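You operate a simulated robot arm through the tools that you are given. There is no shell and no other tool.

The job below is to be done with a simulated two-armed robot. You get a single attempt, and the scene is never put back.

Task
Try the edge roller on a short run, then put it up again.
Fine: lower it and tighten the black wing screw before the start; stop the belt before you free it.

It is judged by the outcome, as a careful person would: the job done as asked, and still so three seconds after it is handed in. It fails if anything else is knocked over, pushed out of place, dropped, spilled or broken.

Robot
Two 7-joint arms with fingered hands on one trunk that stands fixed in place. Base frame: the origin is at the foot of the trunk, x ahead of it, y to its left, z up; the work surface is at about z = 0.9. Readings come in m, degrees, newtons and seconds.
The left shoulder is at [0.08, 0.197, 1.517], the right one opposite. With the tool pointing down near the work surface each hand reaches from about 0.1 to 0.72 m from the base axis, measured 20 degrees to its own side. Payload 4 kg a hand.
The TCP of each hand is the grasp point between the finger pads, 0.026 m short of the fingertips. In the tool frame z runs along the fingers and y along their closing line. The gripper opens to 0.132 m; its body begins 0.073 m behind the TCP. The gripper is a hand of 4 fingers: y runs from the thumb to the fingers, the wrist lies at [0, 0, -0.239] in the tool frame.
Orientation is that of the tool frame in the base frame, as a unit quaternion [w, x, y, z]. With the fingers straight down and closing along the base's y, the tool's x points along the base's -x, its y along +y and its z along -z.

Tools
- The arms move only by the tool send_rows. It takes "left_motion", "right_motion" or both (then of equal length, played together; a hand with none holds still); each is a list that holds one entry, the list of rows, each a list of 6 numbers: the shift along the tool's x, y, z in m, then the turn, a rotation vector about the tool's x, y, z in degrees. In form: [[[dx, dy, dz, wx, wy, wz], ...]]. A call has 1 to 20 rows; each row is the pose to reach, as a shift and turn from the pose commanded when the call began, along the tool's axes at that moment. A row lasts 0.2 s, in which the tool goes at most 0.05 m and 8.6 degrees; a call with a longer step from one row to the next is refused whole. A pose out of reach is approached as far as the arm can. The call stops where the force on the tool passes 40 N (or 10 N more than at its start, if that is more) or the arm is blocked; 0.2 s more then pass. In this call time passes only in rows, and 0.2 s behind the last. It gives the time, the measured TCP pose, the force on the tool (base axes), the opening and the grip force at its end, in the units of the frame above (readings bear some noise), with the torque about the TCP (base axes, N m) and any sound that the robot's microphone picked up.
- Cameras (640 x 400 px; columns grow to the right, rows downward): "scene" is now at [0.0928, -0.0396, 1.67]; the picture's right is [-0.55, -0.84, 0.00], its down [-0.67, 0.44, -0.60] and it looks along [0.50, -0.33, -0.80] (base axes); focal length 368 px, centre (320, 200). "left" rides on the left gripper at [-0.068, 0.002, -0.097] in its tool frame; the picture's right is [-0.03, -1.00, 0.00], its down [0.82, -0.02, -0.58] and it looks along [0.58, -0.01, 0.82] (tool axes); focal length 270 px, centre (320, 200). "right" rides on the right gripper at [0.068, 0.002, -0.097] in its tool frame; the picture's right is [-0.02, 1.00, 0.00], its down [-0.82, -0.02, -0.58] and it looks along [-0.58, -0.01, 0.82] (tool axes); focal length 270 px, centre (320, 200).
- get_image(camera): a new picture of that camera. It takes no simulated time.
- slide_trunk(by): slides the trunk up (or, below 0, down) by that many m; the arms and the scene camera ride with it, the base frame stays. It gives what a move gives, with no picture.
- set_fingers(finger1, finger2, finger3, thumb_bend, hand): sets how far each is bent, from 0 (flat) to 100 (curled in); at 30 the hand is open as for a grip, at 70 the pads meet at the TCP. One left out holds its place. A second passes; each finger stops where it meets its share of the squeeze, and holds until it gets a number again. It is the only way to open and close the hand. It gives what a move gives, with no picture; readings hold the bend of each and the force on the fingers (four entries, about 0 where the hand has none), thumb and palm.
- pan_tilt(pan, tilt): turns the head with the scene camera to pan (to the left, within 86 degrees either way) and tilt (down, from -29 to 69), counted from straight ahead of the robot. It gives what a move gives.
- locate(camera, pixels): there is no depth. For up to 12 entries [column, row, z] of the newest picture of that camera ("zoom" is the newest enlarged one), the place [x, y] in the base frame at which the ray of that pixel passes the height z, good to about 0.003 m. It takes no simulated time.
- zoom(camera, box): a new picture of the part [left, top, right, bottom] of that camera's present view, enlarged. It takes no simulated time.
- sign_off(): hands the job in; it is judged then, once.

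Open the grippers and draw the arms clear of the work before you hand the job in, unless the task says otherwise.

The tools are called as a command line: name --argument value ..., lists and objects as JSON in quotes. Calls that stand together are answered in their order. send_rows: Moves the arms, as the interface text tells. Its arguments: {"type":"object","properties":{"left_motion":{"type":"array","items":{"type":"array","items":{"type":"array","items":{"type":"number"}}}},"right_motion":{"type":"array","items":{"type":"array","items":{"type":"array","items":{"type":"number"}}}}},"required":[]} The other tools are called the same way: slide_trunk (by) moves the trunk up or down; set_fingers (finger1, finger2, finger3, thumb_bend, hand) moves the fingers one by one; pan_tilt (pan, tilt) turns the head that bears the scene camera; get_image (camera) takes a picture; locate (camera, pixels) gives the place at which the rays of pixels pass given heights; zoom (camera, box) takes an enlarged picture of a part of a camera's view; sign_off () hands the job in.

At the start:

```text
clock: 0.0
left_tcp_pos: [0.6312, -0.0553, 1.149]
left_ee_rot: [0.001, 0.001, 1.0, 0.001]
left_contact_force: [-0.2, 0.1, 0.8]
left_wrist_torque: [0.0, 0.0, 0.04]
left_gripper_width: 0.1318
left_finger_force: 0.1
left_shape: jaw
left_bend: [30.0, 30.0, 30.0, 30.0]
left_finger forces: [0.0, 0.0, 0.0, 0.0, 0.1, 0.0]
right_tcp_pos: [0.3981, -0.4936, 1.1493]
right_ee_rot: [0.001, 0.0, 1.0, -0.001]
right_contact_force: [0.7, -0.9, -0.2]
right_wrist_torque: [0.0, -0.03, 0.02]
right_gripper_width: 0.1319
right_finger_force: 0.1
right_shape: jaw
right_bend: [30.0, 30.0, 30.0, 30.0]
right_finger forces: [0.0, 0.0, 0.0, 0.0, 0.0, 0.0]
trunk travel left (down, up): [-0.827, 0.013]
head pan, tilt (commanded): [-33.3, 53.2]
```

scene: 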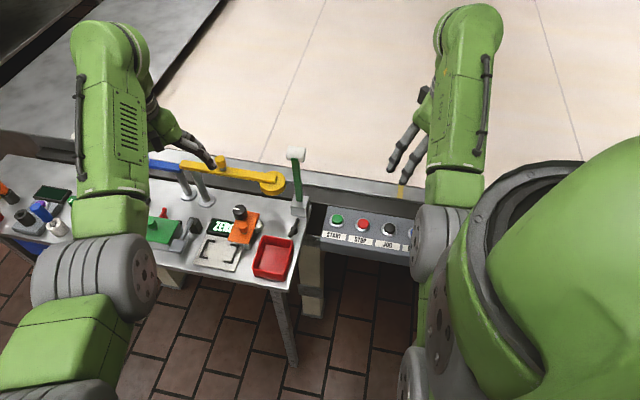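
right: 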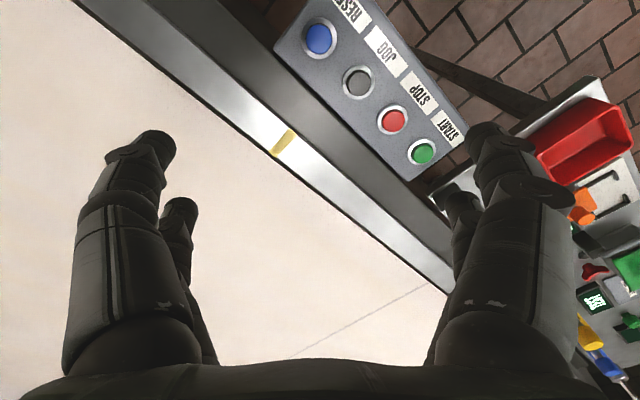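
left: 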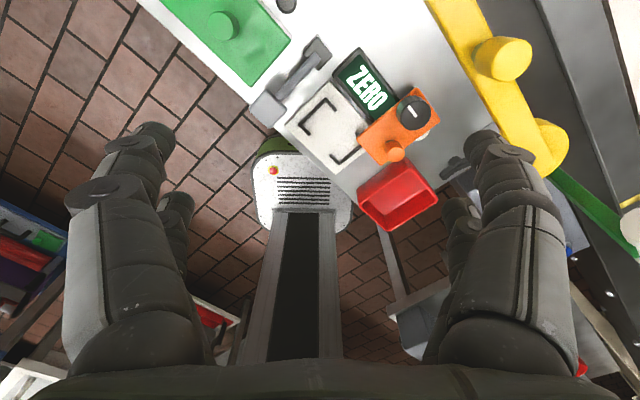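

The scene shows a belt line with a yellow arm (about 240,175), a green lever with a white roller (297,155), a control panel (350,225), and a bench with various items. I'll zoom in to identify the edge roller and the black wing screw.

zoom --camera "scene" --box '[140, 120, 340, 245]'

zoom --camera "scene" --box '[240, 130, 440, 255]'

zoom --camera "scene" --box '[0, 130, 200, 255]'

zoom --camera "left" --box '[320, 0, 640, 200]'

```text
3.20 times, centred on (240, 182) of scene
```

zoom: 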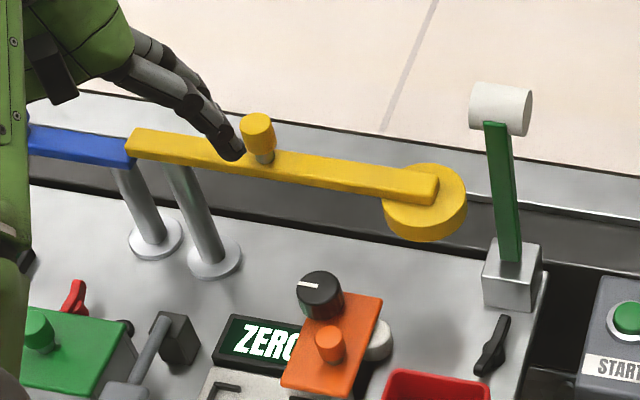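

```text
3.20 times, centred on (340, 192) of scene
```

zoom: 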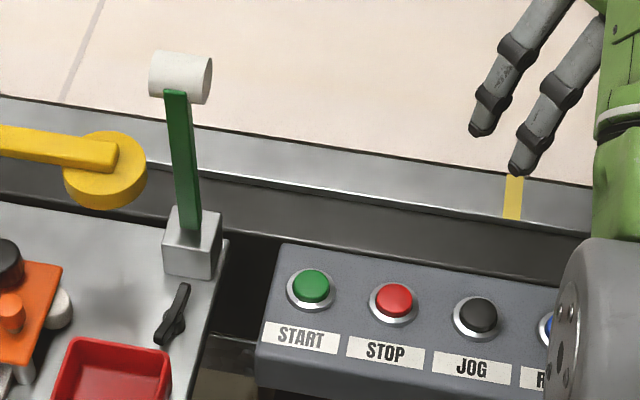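

```text
3.20 times, centred on (100, 192) of scene
```

zoom: 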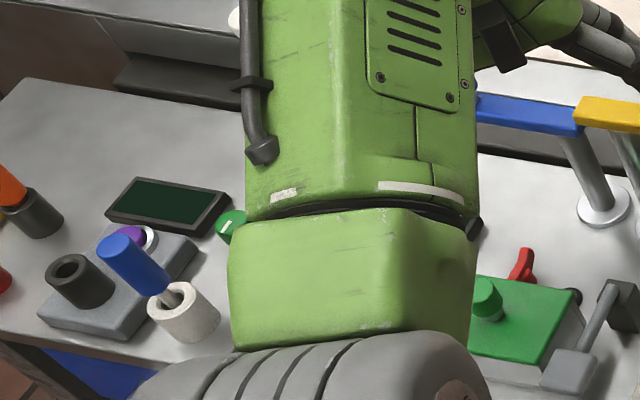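

```text
2.00 times, centred on (480, 100) of left
```

zoom: 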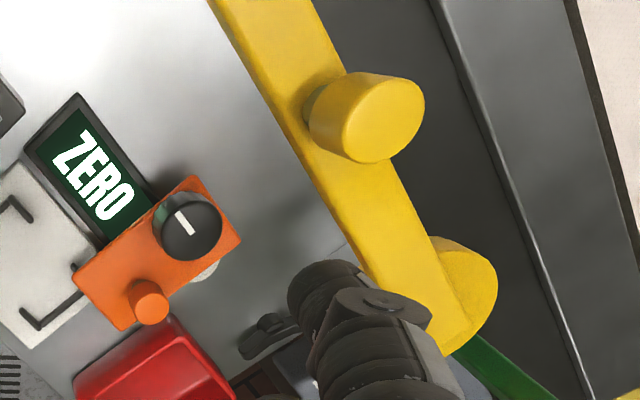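

I see a green arm with a white roller standing up on a grey block, with a black wing-shaped screw near (294,228). I'll get positions at bench height and a bit above.

locate --camera "scene" --pixels '[[298, 215, 0.9], [298, 203, 0.95], [296, 155, 1.1], [296, 155, 1.2], [294, 228, 0.9], [294, 228, 0.93], [337, 219, 0.93], [363, 224, 0.93], [400, 190, 0.9], [275, 180, 0.95], [220, 165, 1.0], [275, 260, 0.92]]'

get_image --camera "scene"

zoom --camera "scene" --box '[265, 140, 345, 240]'

```text
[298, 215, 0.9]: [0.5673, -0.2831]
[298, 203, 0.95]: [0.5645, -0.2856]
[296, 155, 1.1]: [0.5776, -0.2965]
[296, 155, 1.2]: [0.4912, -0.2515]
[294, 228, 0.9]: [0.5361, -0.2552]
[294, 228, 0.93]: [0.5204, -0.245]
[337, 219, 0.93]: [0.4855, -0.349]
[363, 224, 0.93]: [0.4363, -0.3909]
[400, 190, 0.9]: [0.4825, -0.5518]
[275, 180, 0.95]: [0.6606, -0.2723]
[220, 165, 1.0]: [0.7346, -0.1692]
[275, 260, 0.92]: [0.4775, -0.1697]
```

```text
taken
```

scene: 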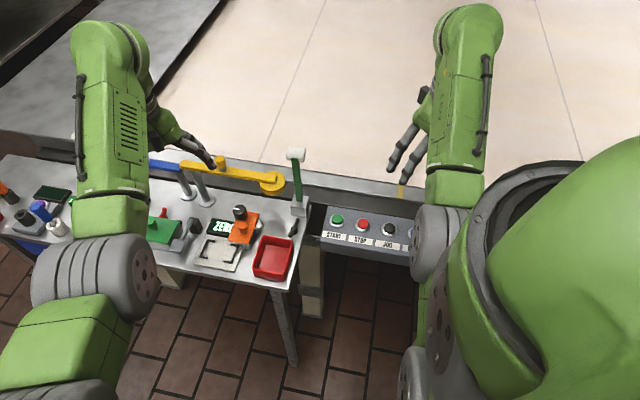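

```text
4.00 times, centred on (305, 190) of scene
```

zoom: 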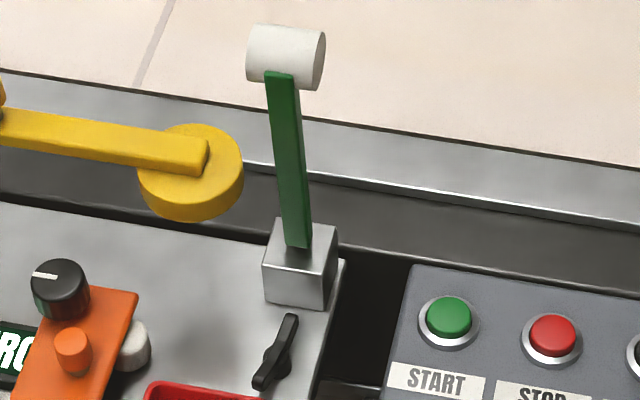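

The wing screw seems to sit on or next to the block. I'll tilt the head up to see what lies beyond (is the beige surface a belt or floor?) before planning.

pan_tilt --pan -33 --tilt 32

get_image --camera "scene"

```text
clock: 0.8
left_tcp_pos: [0.6322, -0.0568, 1.149]
left_ee_rot: [0.0, 0.0, 1.0, -0.001]
left_contact_force: [0.3, 0.9, 0.5]
left_wrist_torque: [-0.01, -0.02, -0.01]
left_gripper_width: 0.132
left_finger_force: 0.1
left_shape: jaw
left_bend: [30.0, 30.0, 30.0, 30.0]
left_finger forces: [0.1, 0.0, 0.0, 0.1, 0.1, 0.0]
right_tcp_pos: [0.3984, -0.4935, 1.1502]
right_ee_rot: [0.0, 0.0, 1.0, -0.001]
right_contact_force: [-0.2, -0.2, -0.1]
right_wrist_torque: [-0.02, 0.0, -0.01]
right_gripper_width: 0.1317
right_finger_force: 0.2
right_shape: jaw
right_bend: [30.0, 30.0, 30.0, 30.0]
right_finger forces: [0.1, 0.1, 0.0, 0.0, 0.0, 0.1]
trunk travel left (down, up): [-0.827, 0.013]
head pan, tilt (commanded): [-33.0, 32.0]
```

```text
taken
```

scene: 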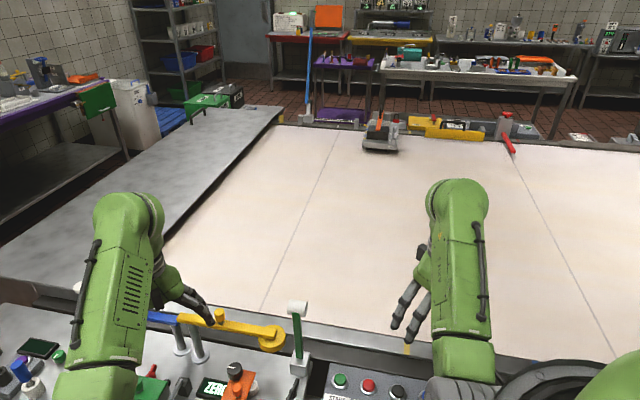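

The beige surface is the wide belt, and the green arm with the white roller by the near edge is the standing roller. I'll draw the left arm off to its own side and bring the right hand camera over to look at the block and wing screw from the front.

send_rows --left_motion '[[[0.01, 0.04, -0.01, 0, 0, 0], [0.02, 0.08, -0.02, 0, 0, 0], [0.03, 0.12, -0.03, 0, 0, 0], [0.04, 0.16, -0.04, 0, 0, 0], [0.05, 0.2, -0.05, 0, 0, 0], [0.05, 0.2, -0.05, 0, 0, 0]]]' --right_motion '[[[-0.007, 0.035, 0.008, 0, 0, 0], [-0.014, 0.07, 0.016, 0, 0, 0], [-0.021, 0.105, 0.025, 0, 0, 0], [-0.028, 0.14, 0.033, 0, 0, 0], [-0.035, 0.175, 0.042, 0, 0, 0], [-0.042, 0.209, 0.05, 0, 0, 0]]]'

get_image --camera "right"

get_image --camera "scene"

```text
clock: 2.2
left_tcp_pos: [0.582, 0.1448, 1.2028]
left_ee_rot: [-0.001, 0.001, 1.0, 0.0]
left_contact_force: [-0.1, -0.4, 1.2]
left_wrist_torque: [0.0, 0.05, 0.01]
left_gripper_width: 0.1319
left_finger_force: 0.0
left_shape: jaw
left_bend: [30.0, 30.0, 30.0, 30.0]
left_finger forces: [0.0, 0.0, 0.1, 0.0, 0.0, 0.0]
right_tcp_pos: [0.4406, -0.2813, 1.096]
right_ee_rot: [-0.001, 0.001, 1.0, 0.0]
right_contact_force: [-0.4, -0.2, 1.2]
right_wrist_torque: [0.0, 0.01, 0.01]
right_gripper_width: 0.1322
right_finger_force: 0.0
right_shape: jaw
right_bend: [30.0, 30.0, 30.0, 30.0]
right_finger forces: [0.0, 0.0, 0.0, 0.0, 0.0, 0.0]
right hand out of reach, approached as far as the arm can: row 1, 2, 3, 4
trunk travel left (down, up): [-0.827, 0.013]
head pan, tilt (commanded): [-33.0, 32.0]
```

```text
taken
```

right: 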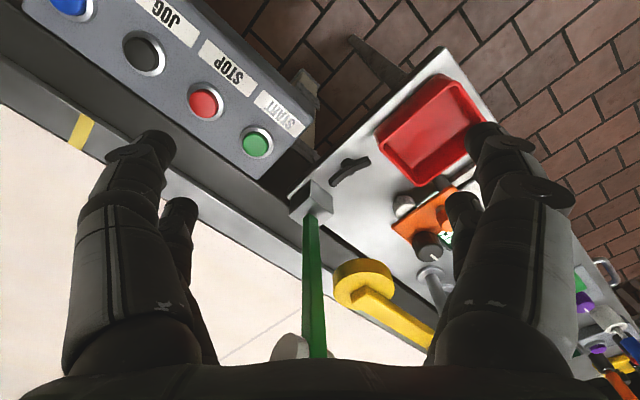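

```text
taken
```

scene: 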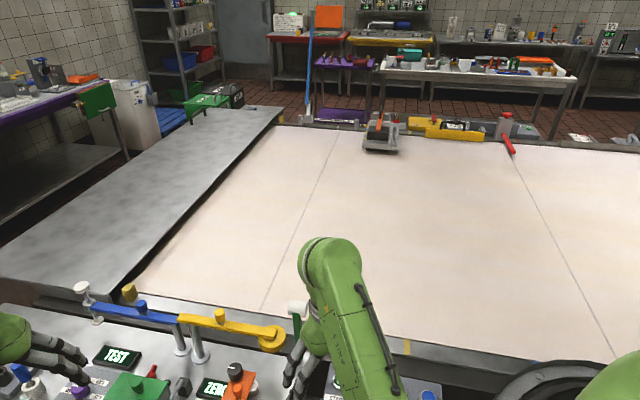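

The left part is now visible: a second white roller-like thing near (83,290) and a blue arm. I'll zoom in on that and the far-side devices.

zoom --camera "scene" --box '[60, 270, 320, 400]'

zoom --camera "scene" --box '[340, 90, 560, 170]'

zoom --camera "right" --box '[180, 80, 480, 380]'

get_image --camera "left"

```text
2.46 times, centred on (190, 335) of scene
```

zoom: 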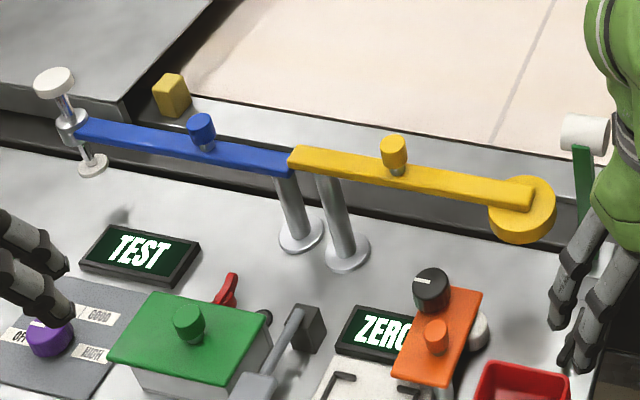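

```text
2.91 times, centred on (450, 130) of scene
```

zoom: 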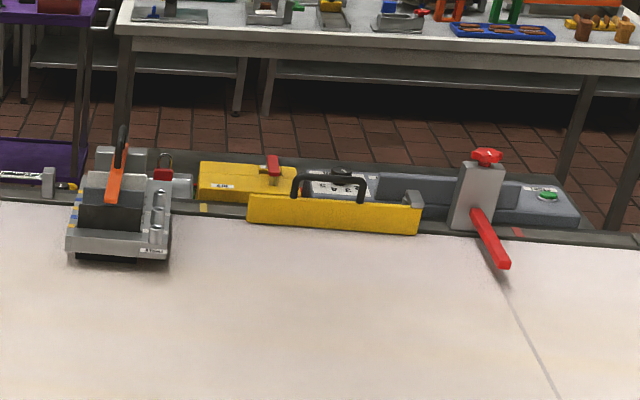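

```text
1.33 times, centred on (330, 230) of right
```

zoom: 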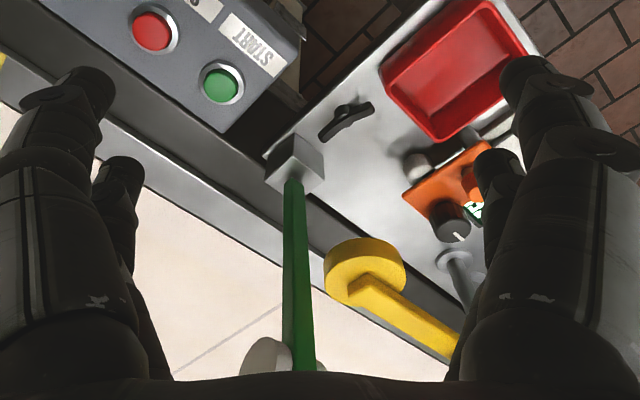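

```text
taken
```

left: 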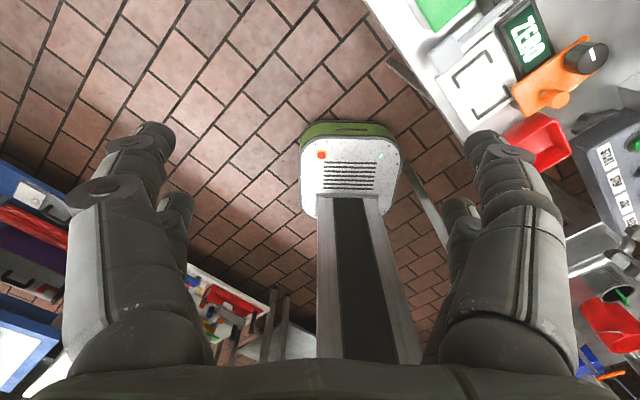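

I'll zoom tightly on the block and wing screw from both cameras to read the geometry.

zoom --camera "right" --box '[270, 130, 400, 230]'

locate --camera "right" --pixels '[[350, 170, 0.9], [350, 170, 0.93], [335, 182, 0.93], [366, 160, 0.93], [312, 205, 0.96], [257, 142, 0.95], [203, 101, 0.95], [365, 275, 1.0], [290, 205, 0.9], [310, 350, 1.1]]'

pan_tilt --pan -33 --tilt 50

get_image --camera "scene"

```text
4.00 times, centred on (335, 180) of right
```

zoom: 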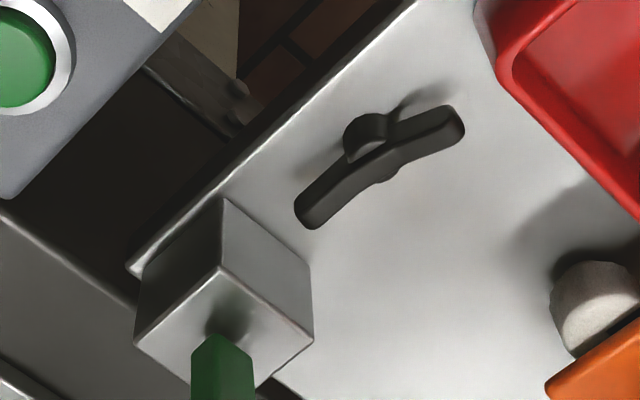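

```text
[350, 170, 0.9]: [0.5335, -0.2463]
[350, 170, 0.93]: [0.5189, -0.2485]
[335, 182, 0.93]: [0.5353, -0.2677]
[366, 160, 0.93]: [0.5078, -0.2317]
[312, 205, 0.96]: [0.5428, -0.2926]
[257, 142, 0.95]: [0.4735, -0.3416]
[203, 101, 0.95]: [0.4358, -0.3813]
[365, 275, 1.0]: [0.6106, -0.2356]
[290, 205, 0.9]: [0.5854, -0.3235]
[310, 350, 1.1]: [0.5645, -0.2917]
```

```text
clock: 3.1
left_tcp_pos: [0.5818, 0.1434, 1.2022]
left_ee_rot: [-0.001, 0.0, 1.0, 0.0]
left_contact_force: [0.5, -0.5, -0.3]
left_wrist_torque: [0.0, 0.0, 0.0]
left_gripper_width: 0.1319
left_finger_force: 0.0
left_shape: jaw
left_bend: [30.0, 30.0, 30.0, 30.0]
left_finger forces: [0.0, 0.0, 0.0, 0.0, 0.0, 0.0]
right_tcp_pos: [0.4407, -0.2845, 1.0956]
right_ee_rot: [-0.001, 0.0, 1.0, -0.001]
right_contact_force: [0.1, 0.8, 0.3]
right_wrist_torque: [0.02, 0.02, 0.02]
right_gripper_width: 0.1321
right_finger_force: 0.1
right_shape: jaw
right_bend: [30.0, 30.0, 30.0, 30.0]
right_finger forces: [0.0, 0.0, 0.0, 0.0, 0.0, 0.0]
trunk travel left (down, up): [-0.827, 0.013]
head pan, tilt (commanded): [-33.0, 50.0]
```

```text
taken
```

scene: 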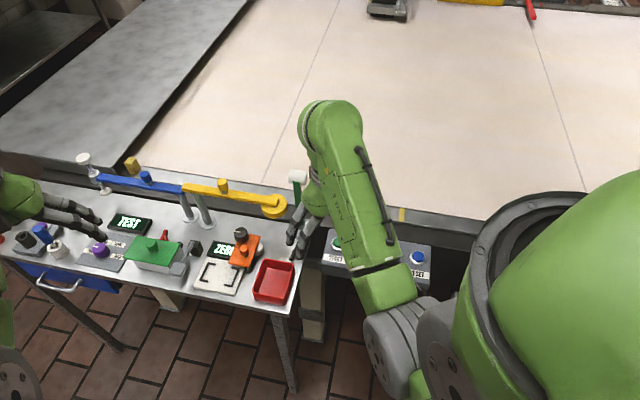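

The wing screw seems to be on a near-vertical axis just in front of the grey block (bar ends triangulate to z ≈ 0.91-0.92). I'll draw the right hand back so the head camera has a clear, tightly enlarged look.

send_rows --right_motion '[[[0.01, -0.035, -0.008, 0, 0, 0], [0.02, -0.07, -0.016, 0, 0, 0], [0.03, -0.105, -0.025, 0, 0, 0], [0.04, -0.14, -0.033, 0, 0, 0], [0.05, -0.175, -0.042, 0, 0, 0], [0.06, -0.209, -0.05, 0, 0, 0]]]'

pan_tilt --pan -30 --tilt 50

zoom --camera "scene" --box '[270, 150, 350, 200]'

zoom --camera "scene" --box '[270, 190, 350, 240]'

get_image --camera "scene"

```text
clock: 4.5
left_tcp_pos: [0.5819, 0.1424, 1.2024]
left_ee_rot: [0.001, 0.001, 1.0, 0.001]
left_contact_force: [-0.4, 0.1, 0.1]
left_wrist_torque: [0.01, -0.01, -0.01]
left_gripper_width: 0.132
left_finger_force: 0.1
left_shape: jaw
left_bend: [30.0, 30.0, 30.0, 30.0]
left_finger forces: [0.1, 0.0, 0.0, 0.0, 0.0, 0.1]
right_tcp_pos: [0.3814, -0.4974, 1.1438]
right_ee_rot: [-0.001, 0.0, 1.0, 0.0]
right_contact_force: [-0.1, -0.2, -0.2]
right_wrist_torque: [0.01, 0.01, 0.01]
right_gripper_width: 0.1319
right_finger_force: 0.1
right_shape: jaw
right_bend: [30.0, 30.0, 30.0, 30.0]
right_finger forces: [0.0, 0.1, 0.1, 0.0, 0.1, 0.1]
right hand out of reach, approached as far as the arm can: row 2, 3, 4, 5, 6
trunk travel left (down, up): [-0.827, 0.013]
head pan, tilt (commanded): [-33.0, 50.0]
```

```text
clock: 5.1
left_tcp_pos: [0.583, 0.1432, 1.2037]
left_ee_rot: [0.0, 0.0, 1.0, 0.0]
left_contact_force: [-0.5, 0.6, -0.2]
left_wrist_torque: [0.01, 0.0, -0.04]
left_gripper_width: 0.1317
left_finger_force: 0.2
left_shape: jaw
left_bend: [30.0, 30.0, 30.0, 30.0]
left_finger forces: [0.0, 0.0, 0.0, 0.0, 0.1, 0.0]
right_tcp_pos: [0.3816, -0.4956, 1.1437]
right_ee_rot: [0.001, 0.001, 1.0, -0.001]
right_contact_force: [0.3, -0.8, -0.1]
right_wrist_torque: [-0.01, 0.03, 0.02]
right_gripper_width: 0.1321
right_finger_force: 0.0
right_shape: jaw
right_bend: [30.0, 30.0, 30.0, 30.0]
right_finger forces: [0.1, 0.0, 0.1, 0.0, 0.1, 0.0]
trunk travel left (down, up): [-0.827, 0.013]
head pan, tilt (commanded): [-30.0, 50.0]
```

```text
8.00 times, centred on (310, 175) of scene
```

zoom: 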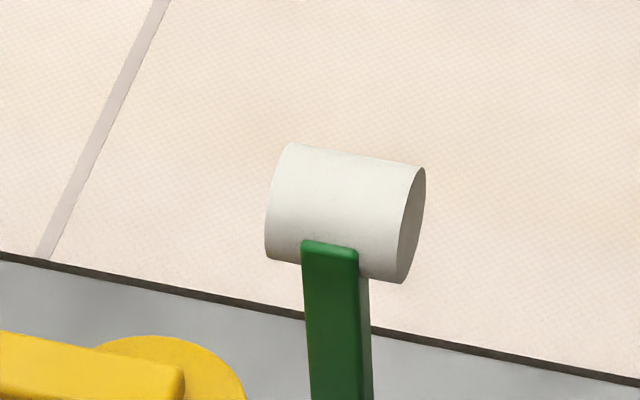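

```text
8.00 times, centred on (310, 215) of scene
```

zoom: 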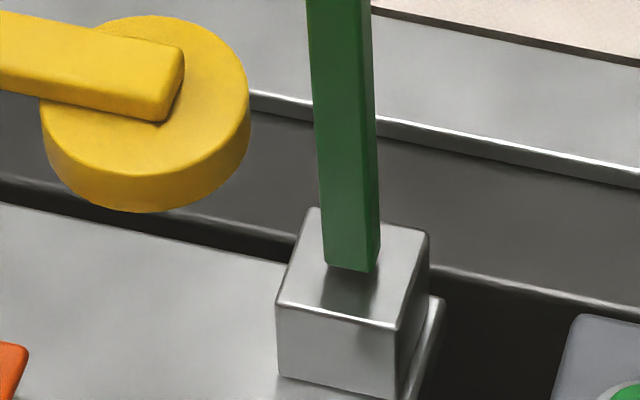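

```text
taken
```

scene: 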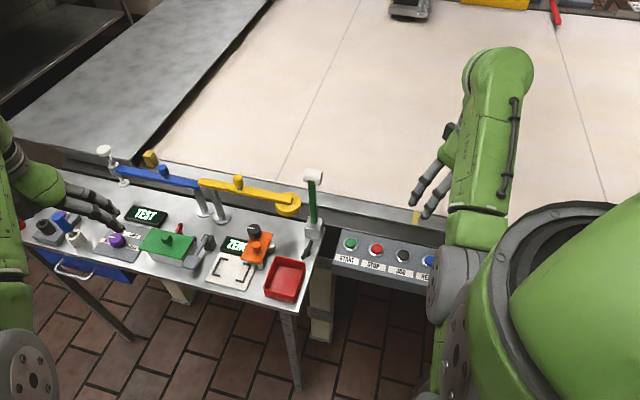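

The arm is a flat green bar with the roller's axis along the belt. Now I'll zoom on the wing screw near (308,247) and the area around.

zoom --camera "scene" --box '[285, 225, 333, 255]'

zoom --camera "scene" --box '[270, 160, 430, 260]'

zoom --camera "scene" --box '[80, 130, 240, 230]'

zoom --camera "scene" --box '[200, 210, 320, 310]'

```text
13.33 times, centred on (309, 240) of scene
```

zoom: 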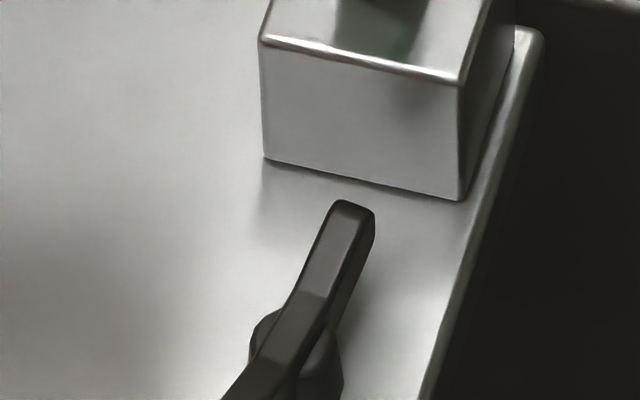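

```text
4.00 times, centred on (350, 210) of scene
```

zoom: 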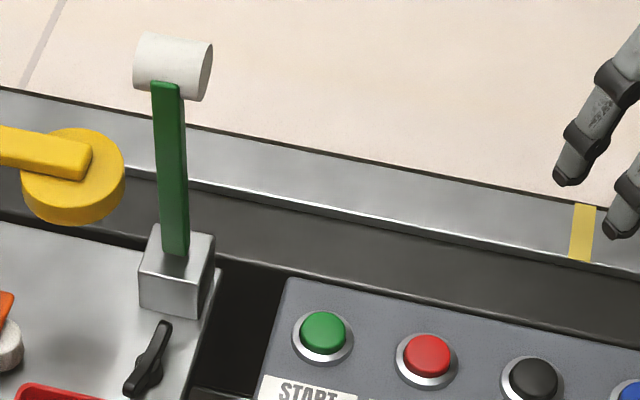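

```text
4.00 times, centred on (160, 180) of scene
```

zoom: 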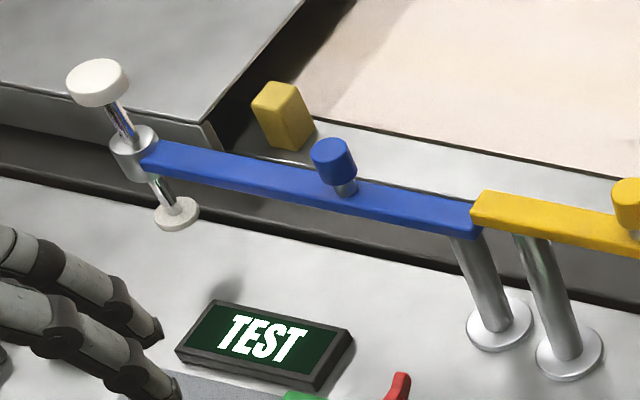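

```text
4.00 times, centred on (260, 260) of scene
```

zoom: 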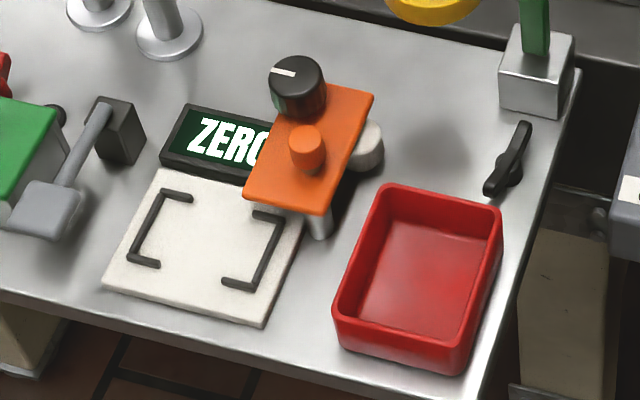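

The wing screw stands upright on the bench with a horizontal bar, its near end close to the red bin. I'll examine the hand's shape and get the precise positions of the bar ends, block, panel buttons and belt edges.

zoom --camera "scene" --box '[390, 100, 518, 230]'

locate --camera "scene" --pixels '[[350, 243, 0.95], [377, 249, 0.95], [403, 255, 0.95], [309.5, 241, 0.915], [301.5, 257, 0.915], [310, 184, 1.08], [318, 196, 0.9], [360, 209, 0.9], [220, 172, 0.9], [313, 223, 0.95], [313, 223, 0.94], [317, 214, 0.945]]'

zoom --camera "scene" --box '[285, 205, 333, 265]'

```text
3.08 times, centred on (454, 165) of scene
```

zoom: 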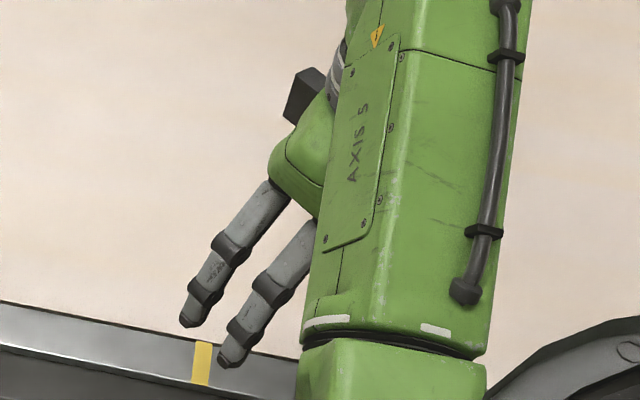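

```text
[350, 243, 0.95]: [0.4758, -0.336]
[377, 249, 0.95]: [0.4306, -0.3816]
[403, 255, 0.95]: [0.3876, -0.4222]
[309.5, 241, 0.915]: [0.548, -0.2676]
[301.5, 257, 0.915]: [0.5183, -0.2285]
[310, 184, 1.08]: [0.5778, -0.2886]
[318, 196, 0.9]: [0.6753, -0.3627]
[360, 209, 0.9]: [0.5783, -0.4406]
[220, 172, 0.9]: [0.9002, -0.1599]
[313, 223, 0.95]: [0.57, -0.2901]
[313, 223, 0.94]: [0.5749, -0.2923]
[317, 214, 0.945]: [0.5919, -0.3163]
```

```text
6.67 times, centred on (309, 235) of scene
```

zoom: 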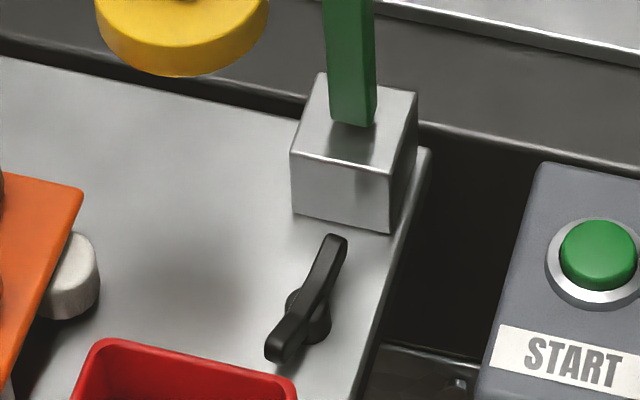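

The hand shows two digits on each side. I'll bend the digits one at a time in free air to learn which is which, first fingers 1 and then the thumb.

set_fingers --hand "right" --finger1 70

get_image --camera "right"

set_fingers --hand "right" --finger1 30 --thumb_bend 70

get_image --camera "right"

set_fingers --hand "right" --finger2 70 --finger1 70

get_image --camera "right"

```text
clock: 6.1
left_tcp_pos: [0.5821, 0.1457, 1.2036]
left_ee_rot: [0.001, 0.0, 1.0, 0.0]
left_contact_force: [-0.1, 0.0, 0.2]
left_wrist_torque: [-0.03, 0.0, -0.01]
left_gripper_width: 0.1318
left_finger_force: 0.1
left_shape: jaw
left_bend: [30.0, 30.0, 30.0, 30.0]
left_finger forces: [0.0, 0.1, 0.1, 0.1, 0.0, 0.0]
right_tcp_pos: [0.383, -0.4961, 1.1441]
right_ee_rot: [0.0, -0.001, 1.0, -0.001]
right_contact_force: [-0.8, -0.3, 0.0]
right_wrist_torque: [0.06, -0.01, 0.0]
right_gripper_width: 0.0673
right_finger_force: 0.0
right_shape: fingers
right_bend: [70.0, 30.0, 30.0, 30.0]
right_finger forces: [0.0, 0.1, 0.0, 0.0, 0.0, 0.0]
trunk travel left (down, up): [-0.827, 0.013]
head pan, tilt (commanded): [-30.0, 50.0]
```

```text
taken
```

right: 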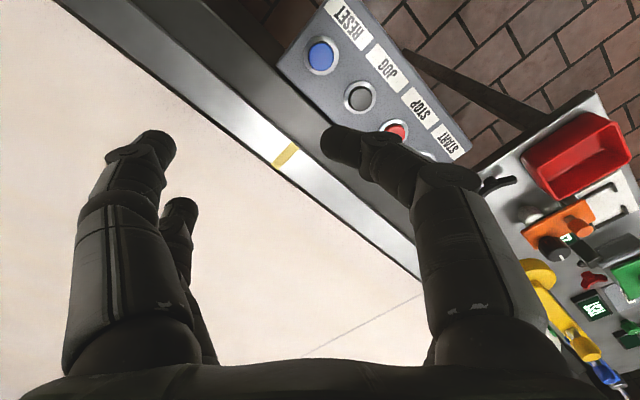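

```text
clock: 7.1
left_tcp_pos: [0.5817, 0.1444, 1.2033]
left_ee_rot: [0.0, -0.001, 1.0, 0.0]
left_contact_force: [0.7, -0.7, -0.1]
left_wrist_torque: [0.02, 0.0, 0.05]
left_gripper_width: 0.132
left_finger_force: 0.0
left_shape: jaw
left_bend: [30.0, 30.0, 30.0, 30.0]
left_finger forces: [0.0, 0.0, 0.0, 0.1, 0.1, 0.1]
right_tcp_pos: [0.3817, -0.4973, 1.1439]
right_ee_rot: [0.0, 0.0, 1.0, -0.001]
right_contact_force: [0.2, -0.2, 0.0]
right_wrist_torque: [0.0, -0.01, 0.0]
right_gripper_width: 0.0666
right_finger_force: 0.1
right_shape: fingers
right_bend: [30.0, 30.0, 30.0, 70.0]
right_finger forces: [0.1, 0.1, 0.0, 0.0, 0.0, 0.0]
trunk travel left (down, up): [-0.827, 0.013]
head pan, tilt (commanded): [-30.0, 50.0]
```

```text
taken
```

right: 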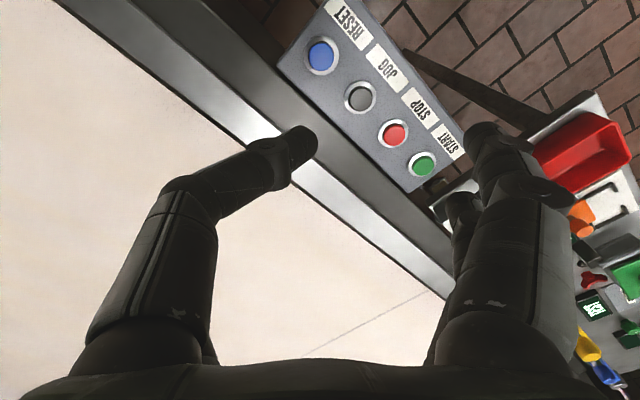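

```text
clock: 8.1
left_tcp_pos: [0.5827, 0.1442, 1.2039]
left_ee_rot: [0.0, 0.0, 1.0, 0.0]
left_contact_force: [0.0, -0.1, -0.3]
left_wrist_torque: [0.0, 0.04, -0.04]
left_gripper_width: 0.1317
left_finger_force: 0.2
left_shape: jaw
left_bend: [30.0, 30.0, 30.0, 30.0]
left_finger forces: [0.0, 0.0, 0.0, 0.0, 0.0, 0.0]
right_tcp_pos: [0.3828, -0.4967, 1.1441]
right_ee_rot: [-0.001, -0.001, 1.0, -0.001]
right_contact_force: [0.2, 0.1, 0.9]
right_wrist_torque: [0.02, -0.01, -0.01]
right_gripper_width: 0.0016
right_finger_force: 0.0
right_shape: fingers
right_bend: [70.0, 70.0, 30.0, 70.0]
right_finger forces: [0.1, 0.1, 0.1, 0.1, 0.0, 0.1]
trunk travel left (down, up): [-0.827, 0.013]
head pan, tilt (commanded): [-30.0, 50.0]
```

```text
taken
```

right: 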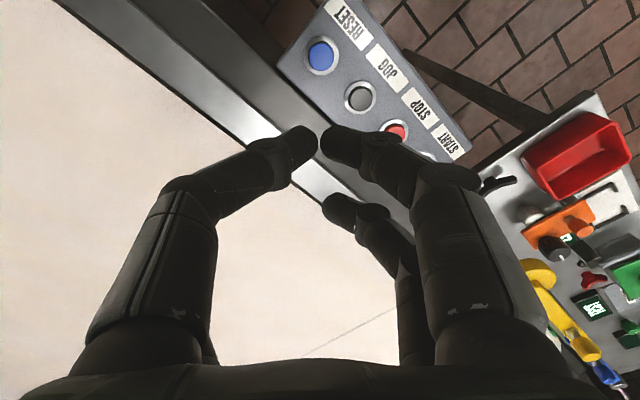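

Finger 1 is the near right digit, finger 2 the far right. I'll check finger 3 and then reopen everything.

set_fingers --hand "right" --finger3 70

get_image --camera "right"

set_fingers --hand "right" --finger3 70 --finger1 30 --finger2 30 --thumb_bend 30

get_image --camera "right"

zoom --camera "scene" --box '[390, 100, 518, 230]'

```text
clock: 9.1
left_tcp_pos: [0.5822, 0.1443, 1.2032]
left_ee_rot: [-0.001, 0.0, 1.0, -0.001]
left_contact_force: [0.0, 0.2, -0.1]
left_wrist_torque: [0.0, 0.0, 0.0]
left_gripper_width: 0.1318
left_finger_force: 0.0
left_shape: jaw
left_bend: [30.0, 30.0, 30.0, 30.0]
left_finger forces: [0.0, 0.0, 0.0, 0.1, 0.1, 0.1]
right_tcp_pos: [0.3816, -0.4966, 1.1441]
right_ee_rot: [0.0, -0.001, 1.0, 0.0]
right_contact_force: [0.1, 0.3, 0.8]
right_wrist_torque: [0.0, 0.01, 0.02]
right_gripper_width: 0.0017
right_finger_force: 0.0
right_shape: fingers
right_bend: [70.0, 70.0, 70.0, 70.0]
right_finger forces: [0.0, 0.0, 0.0, 0.0, 0.0, 0.0]
trunk travel left (down, up): [-0.827, 0.013]
head pan, tilt (commanded): [-30.0, 50.0]
```

```text
taken
```

right: 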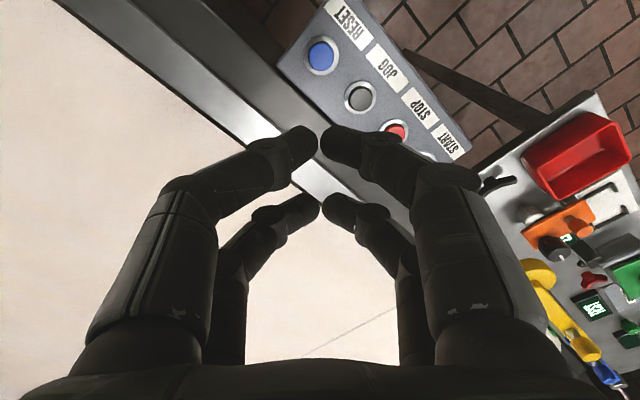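

```text
clock: 10.1
left_tcp_pos: [0.5816, 0.1444, 1.204]
left_ee_rot: [0.0, 0.001, 1.0, 0.0]
left_contact_force: [-0.1, -0.3, 0.3]
left_wrist_torque: [0.03, -0.01, -0.05]
left_gripper_width: 0.1318
left_finger_force: 0.1
left_shape: jaw
left_bend: [30.0, 30.0, 30.0, 30.0]
left_finger forces: [0.0, 0.1, 0.1, 0.0, 0.1, 0.0]
right_tcp_pos: [0.3823, -0.4954, 1.1437]
right_ee_rot: [0.0, 0.0, 1.0, -0.002]
right_contact_force: [0.0, 0.4, 0.0]
right_wrist_torque: [0.0, 0.02, 0.02]
right_gripper_width: 0.1323
right_finger_force: 0.2
right_shape: fingers
right_bend: [30.0, 30.0, 70.0, 30.0]
right_finger forces: [0.1, 0.1, 0.1, 0.1, 0.0, 0.0]
trunk travel left (down, up): [-0.827, 0.013]
head pan, tilt (commanded): [-30.0, 50.0]
```

```text
taken
```

right: 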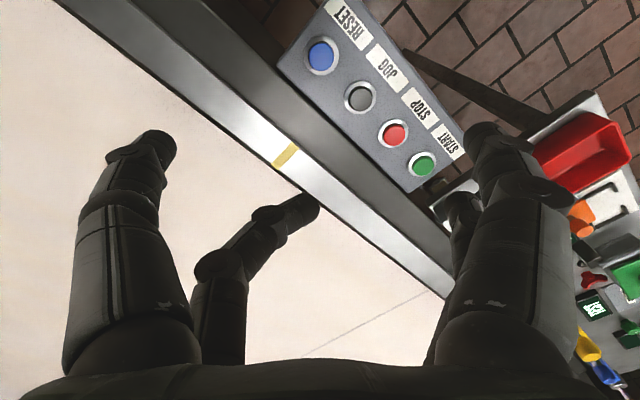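

```text
3.08 times, centred on (454, 165) of scene
```

zoom: 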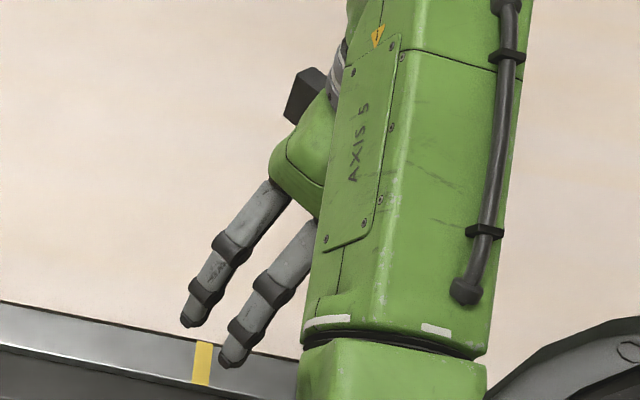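

The hand is a 2×2 gripper: thumb and finger 3 on the −y side, fingers 1 and 2 on the +y side, pairs about 0.03 m apart along tool x. Next I'll reset finger 3 and pose the right hand so that its camera looks along the belt direction at the green arm from the side, to see the hinge and lean.

set_fingers --hand "right" --finger3 30

send_rows --right_motion '[[[-0.0102, 0.0113, 0.0085, -1.47, -3.56, -5.49], [-0.0204, 0.0226, 0.017, -2.95, -7.11, -10.98], [-0.0306, 0.0339, 0.0255, -4.42, -10.67, -16.47], [-0.0408, 0.0452, 0.034, -5.9, -14.22, -21.97], [-0.0509, 0.0566, 0.0425, -7.37, -17.78, -27.46], [-0.0611, 0.0679, 0.051, -8.84, -21.33, -32.95], [-0.0713, 0.0792, 0.0595, -10.32, -24.89, -38.44], [-0.0815, 0.0905, 0.068, -11.79, -28.44, -43.93]]]'

get_image --camera "right"

get_image --camera "scene"

```text
clock: 11.1
left_tcp_pos: [0.5815, 0.1438, 1.2048]
left_ee_rot: [-0.001, 0.0, 1.0, 0.0]
left_contact_force: [-0.5, -0.3, 0.8]
left_wrist_torque: [0.01, 0.0, -0.01]
left_gripper_width: 0.1317
left_finger_force: 0.2
left_shape: jaw
left_bend: [30.0, 30.0, 30.0, 30.0]
left_finger forces: [0.1, 0.0, 0.1, 0.0, 0.1, 0.0]
right_tcp_pos: [0.3817, -0.4971, 1.1444]
right_ee_rot: [0.001, 0.001, 1.0, -0.001]
right_contact_force: [1.0, 0.3, -0.2]
right_wrist_torque: [-0.02, 0.04, -0.01]
right_gripper_width: 0.1323
right_finger_force: 0.0
right_shape: fingers
right_bend: [30.0, 30.0, 30.0, 30.0]
right_finger forces: [0.0, 0.0, 0.0, 0.1, 0.1, 0.1]
trunk travel left (down, up): [-0.827, 0.013]
head pan, tilt (commanded): [-30.0, 50.0]
```

```text
clock: 12.9
left_tcp_pos: [0.5827, 0.1437, 1.2038]
left_ee_rot: [0.0, 0.0, 1.0, 0.0]
left_contact_force: [0.4, -0.3, -0.6]
left_wrist_torque: [-0.01, -0.02, 0.02]
left_gripper_width: 0.1318
left_finger_force: 0.0
left_shape: jaw
left_bend: [30.0, 30.0, 30.0, 30.0]
left_finger forces: [0.0, 0.1, 0.0, 0.0, 0.1, 0.0]
right_tcp_pos: [0.465, -0.4072, 1.0752]
right_ee_rot: [0.239, -0.371, 0.892, 0.1]
right_contact_force: [0.1, 0.2, 0.6]
right_wrist_torque: [-0.03, -0.02, 0.03]
right_gripper_width: 0.1322
right_finger_force: 0.0
right_shape: fingers
right_bend: [30.0, 30.0, 30.0, 30.0]
right_finger forces: [0.0, 0.0, 0.0, 0.0, 0.0, 0.0]
trunk travel left (down, up): [-0.827, 0.013]
head pan, tilt (commanded): [-30.0, 50.0]
```

```text
taken
```

right: 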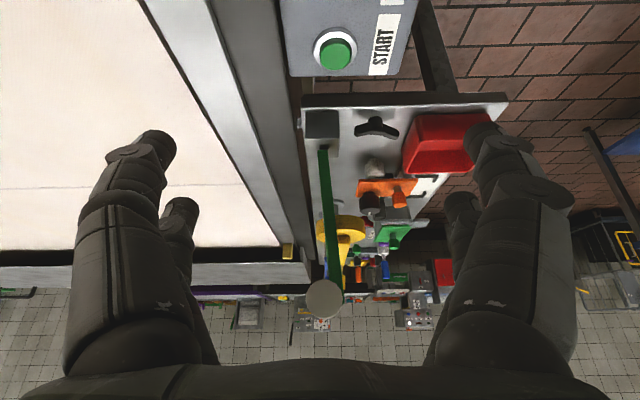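

```text
taken
```

scene: 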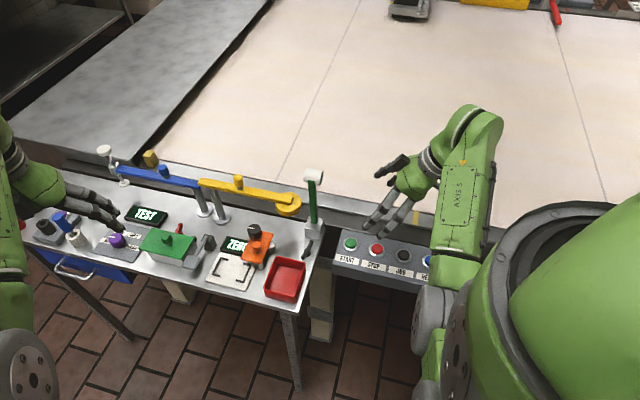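

The right camera now looks along the belt line: block at (322,130), arm up to the roller disc at (323,298). I'll zoom in.

zoom --camera "right" --box '[230, 90, 422, 210]'

zoom --camera "right" --box '[240, 200, 432, 320]'

locate --camera "right" --pixels '[[335, 53, 0.94], [335, 53, 0.95], [376, 127, 0.9], [376, 127, 0.92], [362, 121, 0.915], [397, 128, 0.915], [322, 148, 0.95], [322, 140, 0.95], [323, 298, 1.09], [322, 150, 0.96]]'

```text
3.33 times, centred on (326, 150) of right
```

zoom: 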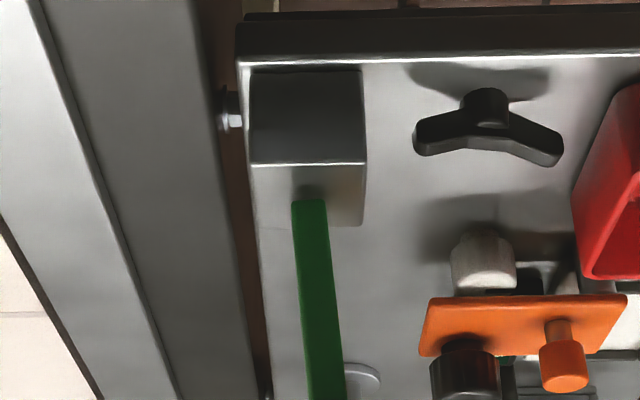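

```text
3.33 times, centred on (336, 260) of right
```

zoom: 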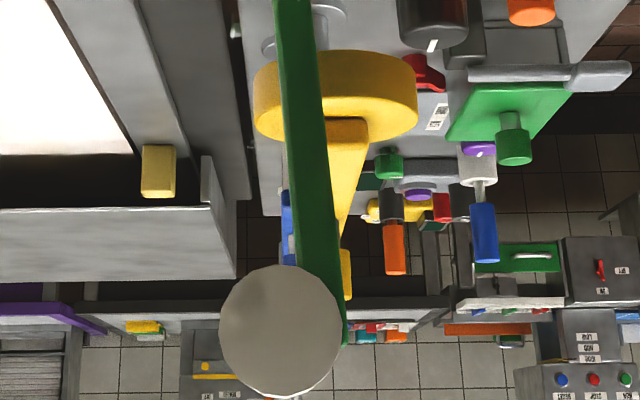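

```text
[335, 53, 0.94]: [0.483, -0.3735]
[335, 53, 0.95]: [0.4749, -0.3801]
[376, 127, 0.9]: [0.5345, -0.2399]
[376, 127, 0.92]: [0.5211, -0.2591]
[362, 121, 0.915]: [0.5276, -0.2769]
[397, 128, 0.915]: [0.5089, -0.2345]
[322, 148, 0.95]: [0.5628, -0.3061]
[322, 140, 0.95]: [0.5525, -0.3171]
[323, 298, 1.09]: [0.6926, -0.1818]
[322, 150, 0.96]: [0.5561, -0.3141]
```

From the side the roller hangs on the belt side of the bar, and the wing screw stands upright with a boss below its wings. I'll gather more position rays for block, roller, yellow disc, wing and buttons from both cameras.

locate --camera "scene" --pixels '[[313, 176.75, 1.05], [313, 176.75, 1.1], [305, 237, 0.9], [319.5, 240, 0.9], [304.8, 228.2, 0.94], [319.8, 231.7, 0.94], [323.5, 219.3, 0.94], [309, 215.8, 0.94], [287, 203, 0.95], [287, 203, 1.0], [305, 263.75, 0.93], [276, 257.5, 0.93]]'

locate --camera "right" --pixels '[[323, 298, 1.1], [323, 298, 1.08], [337, 228, 0.95], [337, 228, 1.0], [306, 139, 0.94], [339.7, 138.4, 0.94], [305, 110, 0.9], [338, 110, 0.9], [376, 125, 0.915], [334, 53, 0.95], [321, 150, 0.94], [330, 284, 1.09]]'

```text
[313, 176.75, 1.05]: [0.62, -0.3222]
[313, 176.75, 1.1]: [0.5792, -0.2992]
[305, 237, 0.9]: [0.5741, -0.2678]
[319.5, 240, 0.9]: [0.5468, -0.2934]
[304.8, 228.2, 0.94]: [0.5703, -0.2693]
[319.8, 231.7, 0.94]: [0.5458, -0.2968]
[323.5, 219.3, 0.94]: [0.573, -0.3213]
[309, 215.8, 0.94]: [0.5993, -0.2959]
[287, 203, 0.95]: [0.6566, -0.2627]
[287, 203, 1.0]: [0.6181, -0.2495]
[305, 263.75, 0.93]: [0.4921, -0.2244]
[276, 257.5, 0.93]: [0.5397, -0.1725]
```

```text
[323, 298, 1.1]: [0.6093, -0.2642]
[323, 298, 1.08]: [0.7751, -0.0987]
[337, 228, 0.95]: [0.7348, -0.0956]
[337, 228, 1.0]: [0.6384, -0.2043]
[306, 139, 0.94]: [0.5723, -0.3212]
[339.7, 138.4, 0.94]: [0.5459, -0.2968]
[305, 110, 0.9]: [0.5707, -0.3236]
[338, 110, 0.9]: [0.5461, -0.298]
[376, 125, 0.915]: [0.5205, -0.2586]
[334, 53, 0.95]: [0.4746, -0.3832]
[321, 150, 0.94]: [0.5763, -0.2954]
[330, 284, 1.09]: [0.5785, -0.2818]
```

Triangulation gives: block top z = 0.94 centred at [0.572, −0.296]; roller centre [0.576, −0.297, 1.104] (resting just back of vertical, towards me); yellow disc about [0.60, −0.244, 1.02], clear of the arm's path. I'll raise both hands and bring the right hand upright above the roller, turned so that the fingers close along the belt direction.

send_rows --left_motion '[[[0, 0, -0.03, 0, 0, 0], [0, 0, -0.06, 0, 0, 0], [0, 0, -0.09, 0, 0, 0], [0, 0, -0.12, 0, 0, 0], [0, 0, -0.12, 0, 0, 0], [0, 0, -0.12, 0, 0, 0], [0, 0, -0.12, 0, 0, 0], [0, 0, -0.12, 0, 0, 0], [0, 0, -0.12, 0, 0, 0], [0, 0, -0.12, 0, 0, 0], [0, 0, -0.12, 0, 0, 0], [0, 0, -0.12, 0, 0, 0], [0, 0, -0.12, 0, 0, 0], [0, 0, -0.12, 0, 0, 0], [0, 0, -0.12, 0, 0, 0], [0, 0, -0.12, 0, 0, 0]]]' --right_motion '[[[-0.0231, 0, -0.04, 0, 0, 0], [-0.0463, 0, -0.08, 0, 0, 0], [-0.0694, 0, -0.12, 0, 0, 0], [-0.0925, 0, -0.16, 0, 0, 0], [-0.1038, 0.0013, -0.1535, 1.96, 1.96, 7.31], [-0.115, 0.0025, -0.147, 3.92, 3.92, 14.62], [-0.1263, 0.0038, -0.1405, 5.88, 5.88, 21.94], [-0.1375, 0.005, -0.134, 7.84, 7.84, 29.25], [-0.1488, 0.0063, -0.1275, 9.8, 9.8, 36.56], [-0.1601, 0.0076, -0.1211, 11.76, 11.76, 43.88], [-0.1713, 0.0088, -0.1146, 13.71, 13.71, 51.19], [-0.1826, 0.0101, -0.1081, 15.67, 15.67, 58.5], [-0.1938, 0.0113, -0.1016, 17.63, 17.63, 65.81], [-0.2051, 0.0126, -0.0951, 19.59, 19.59, 73.13], [-0.2164, 0.0138, -0.0886, 21.55, 21.55, 80.44], [-0.2276, 0.0151, -0.0821, 23.51, 23.51, 87.75]]]'

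get_image --camera "right"

get_image --camera "scene"

```text
clock: 16.3
left_tcp_pos: [0.6223, 0.1383, 1.2818]
left_ee_rot: [0.001, 0.0, 1.0, 0.0]
left_contact_force: [0.1, -0.2, 0.4]
left_wrist_torque: [0.0, 0.0, -0.01]
left_gripper_width: 0.1318
left_finger_force: 0.1
left_shape: jaw
left_bend: [30.0, 30.0, 30.0, 30.0]
left_finger forces: [0.1, 0.0, 0.0, 0.1, 0.0, 0.0]
left hand out of reach, approached as far as the arm can: row 2, 3, 4, 5, 6, 7, 8, 9, 10, 11, 12, 13, 14, 15, 16
right_tcp_pos: [0.5729, -0.2865, 1.2494]
right_ee_rot: [0.001, 0.383, 0.924, -0.001]
right_contact_force: [1.1, 0.6, 0.1]
right_wrist_torque: [0.04, -0.03, 0.0]
right_gripper_width: 0.1324
right_finger_force: 0.0
right_shape: fingers
right_bend: [30.0, 30.0, 30.0, 30.0]
right_finger forces: [0.0, 0.0, 0.0, 0.0, 0.0, 0.0]
right hand out of reach, approached as far as the arm can: row 4, 5, 6, 7, 8, 9, 10, 11, 12, 13, 14, 16
trunk travel left (down, up): [-0.827, 0.013]
head pan, tilt (commanded): [-30.0, 50.0]
```

```text
taken
```

right: 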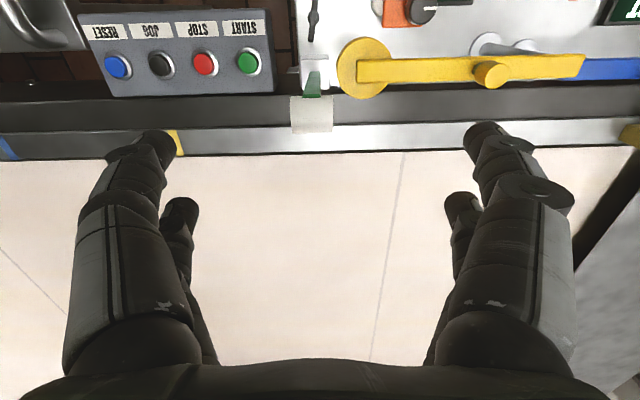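

```text
taken
```

scene: 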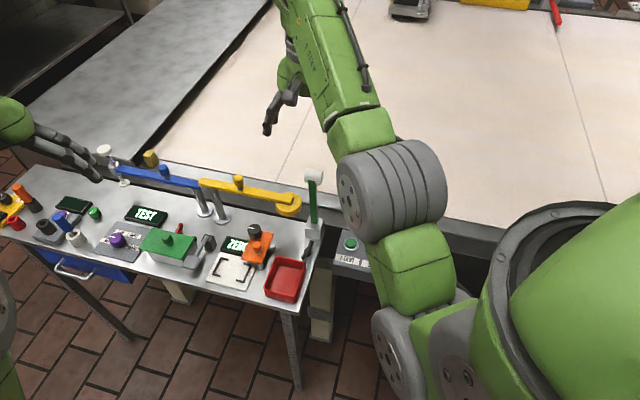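

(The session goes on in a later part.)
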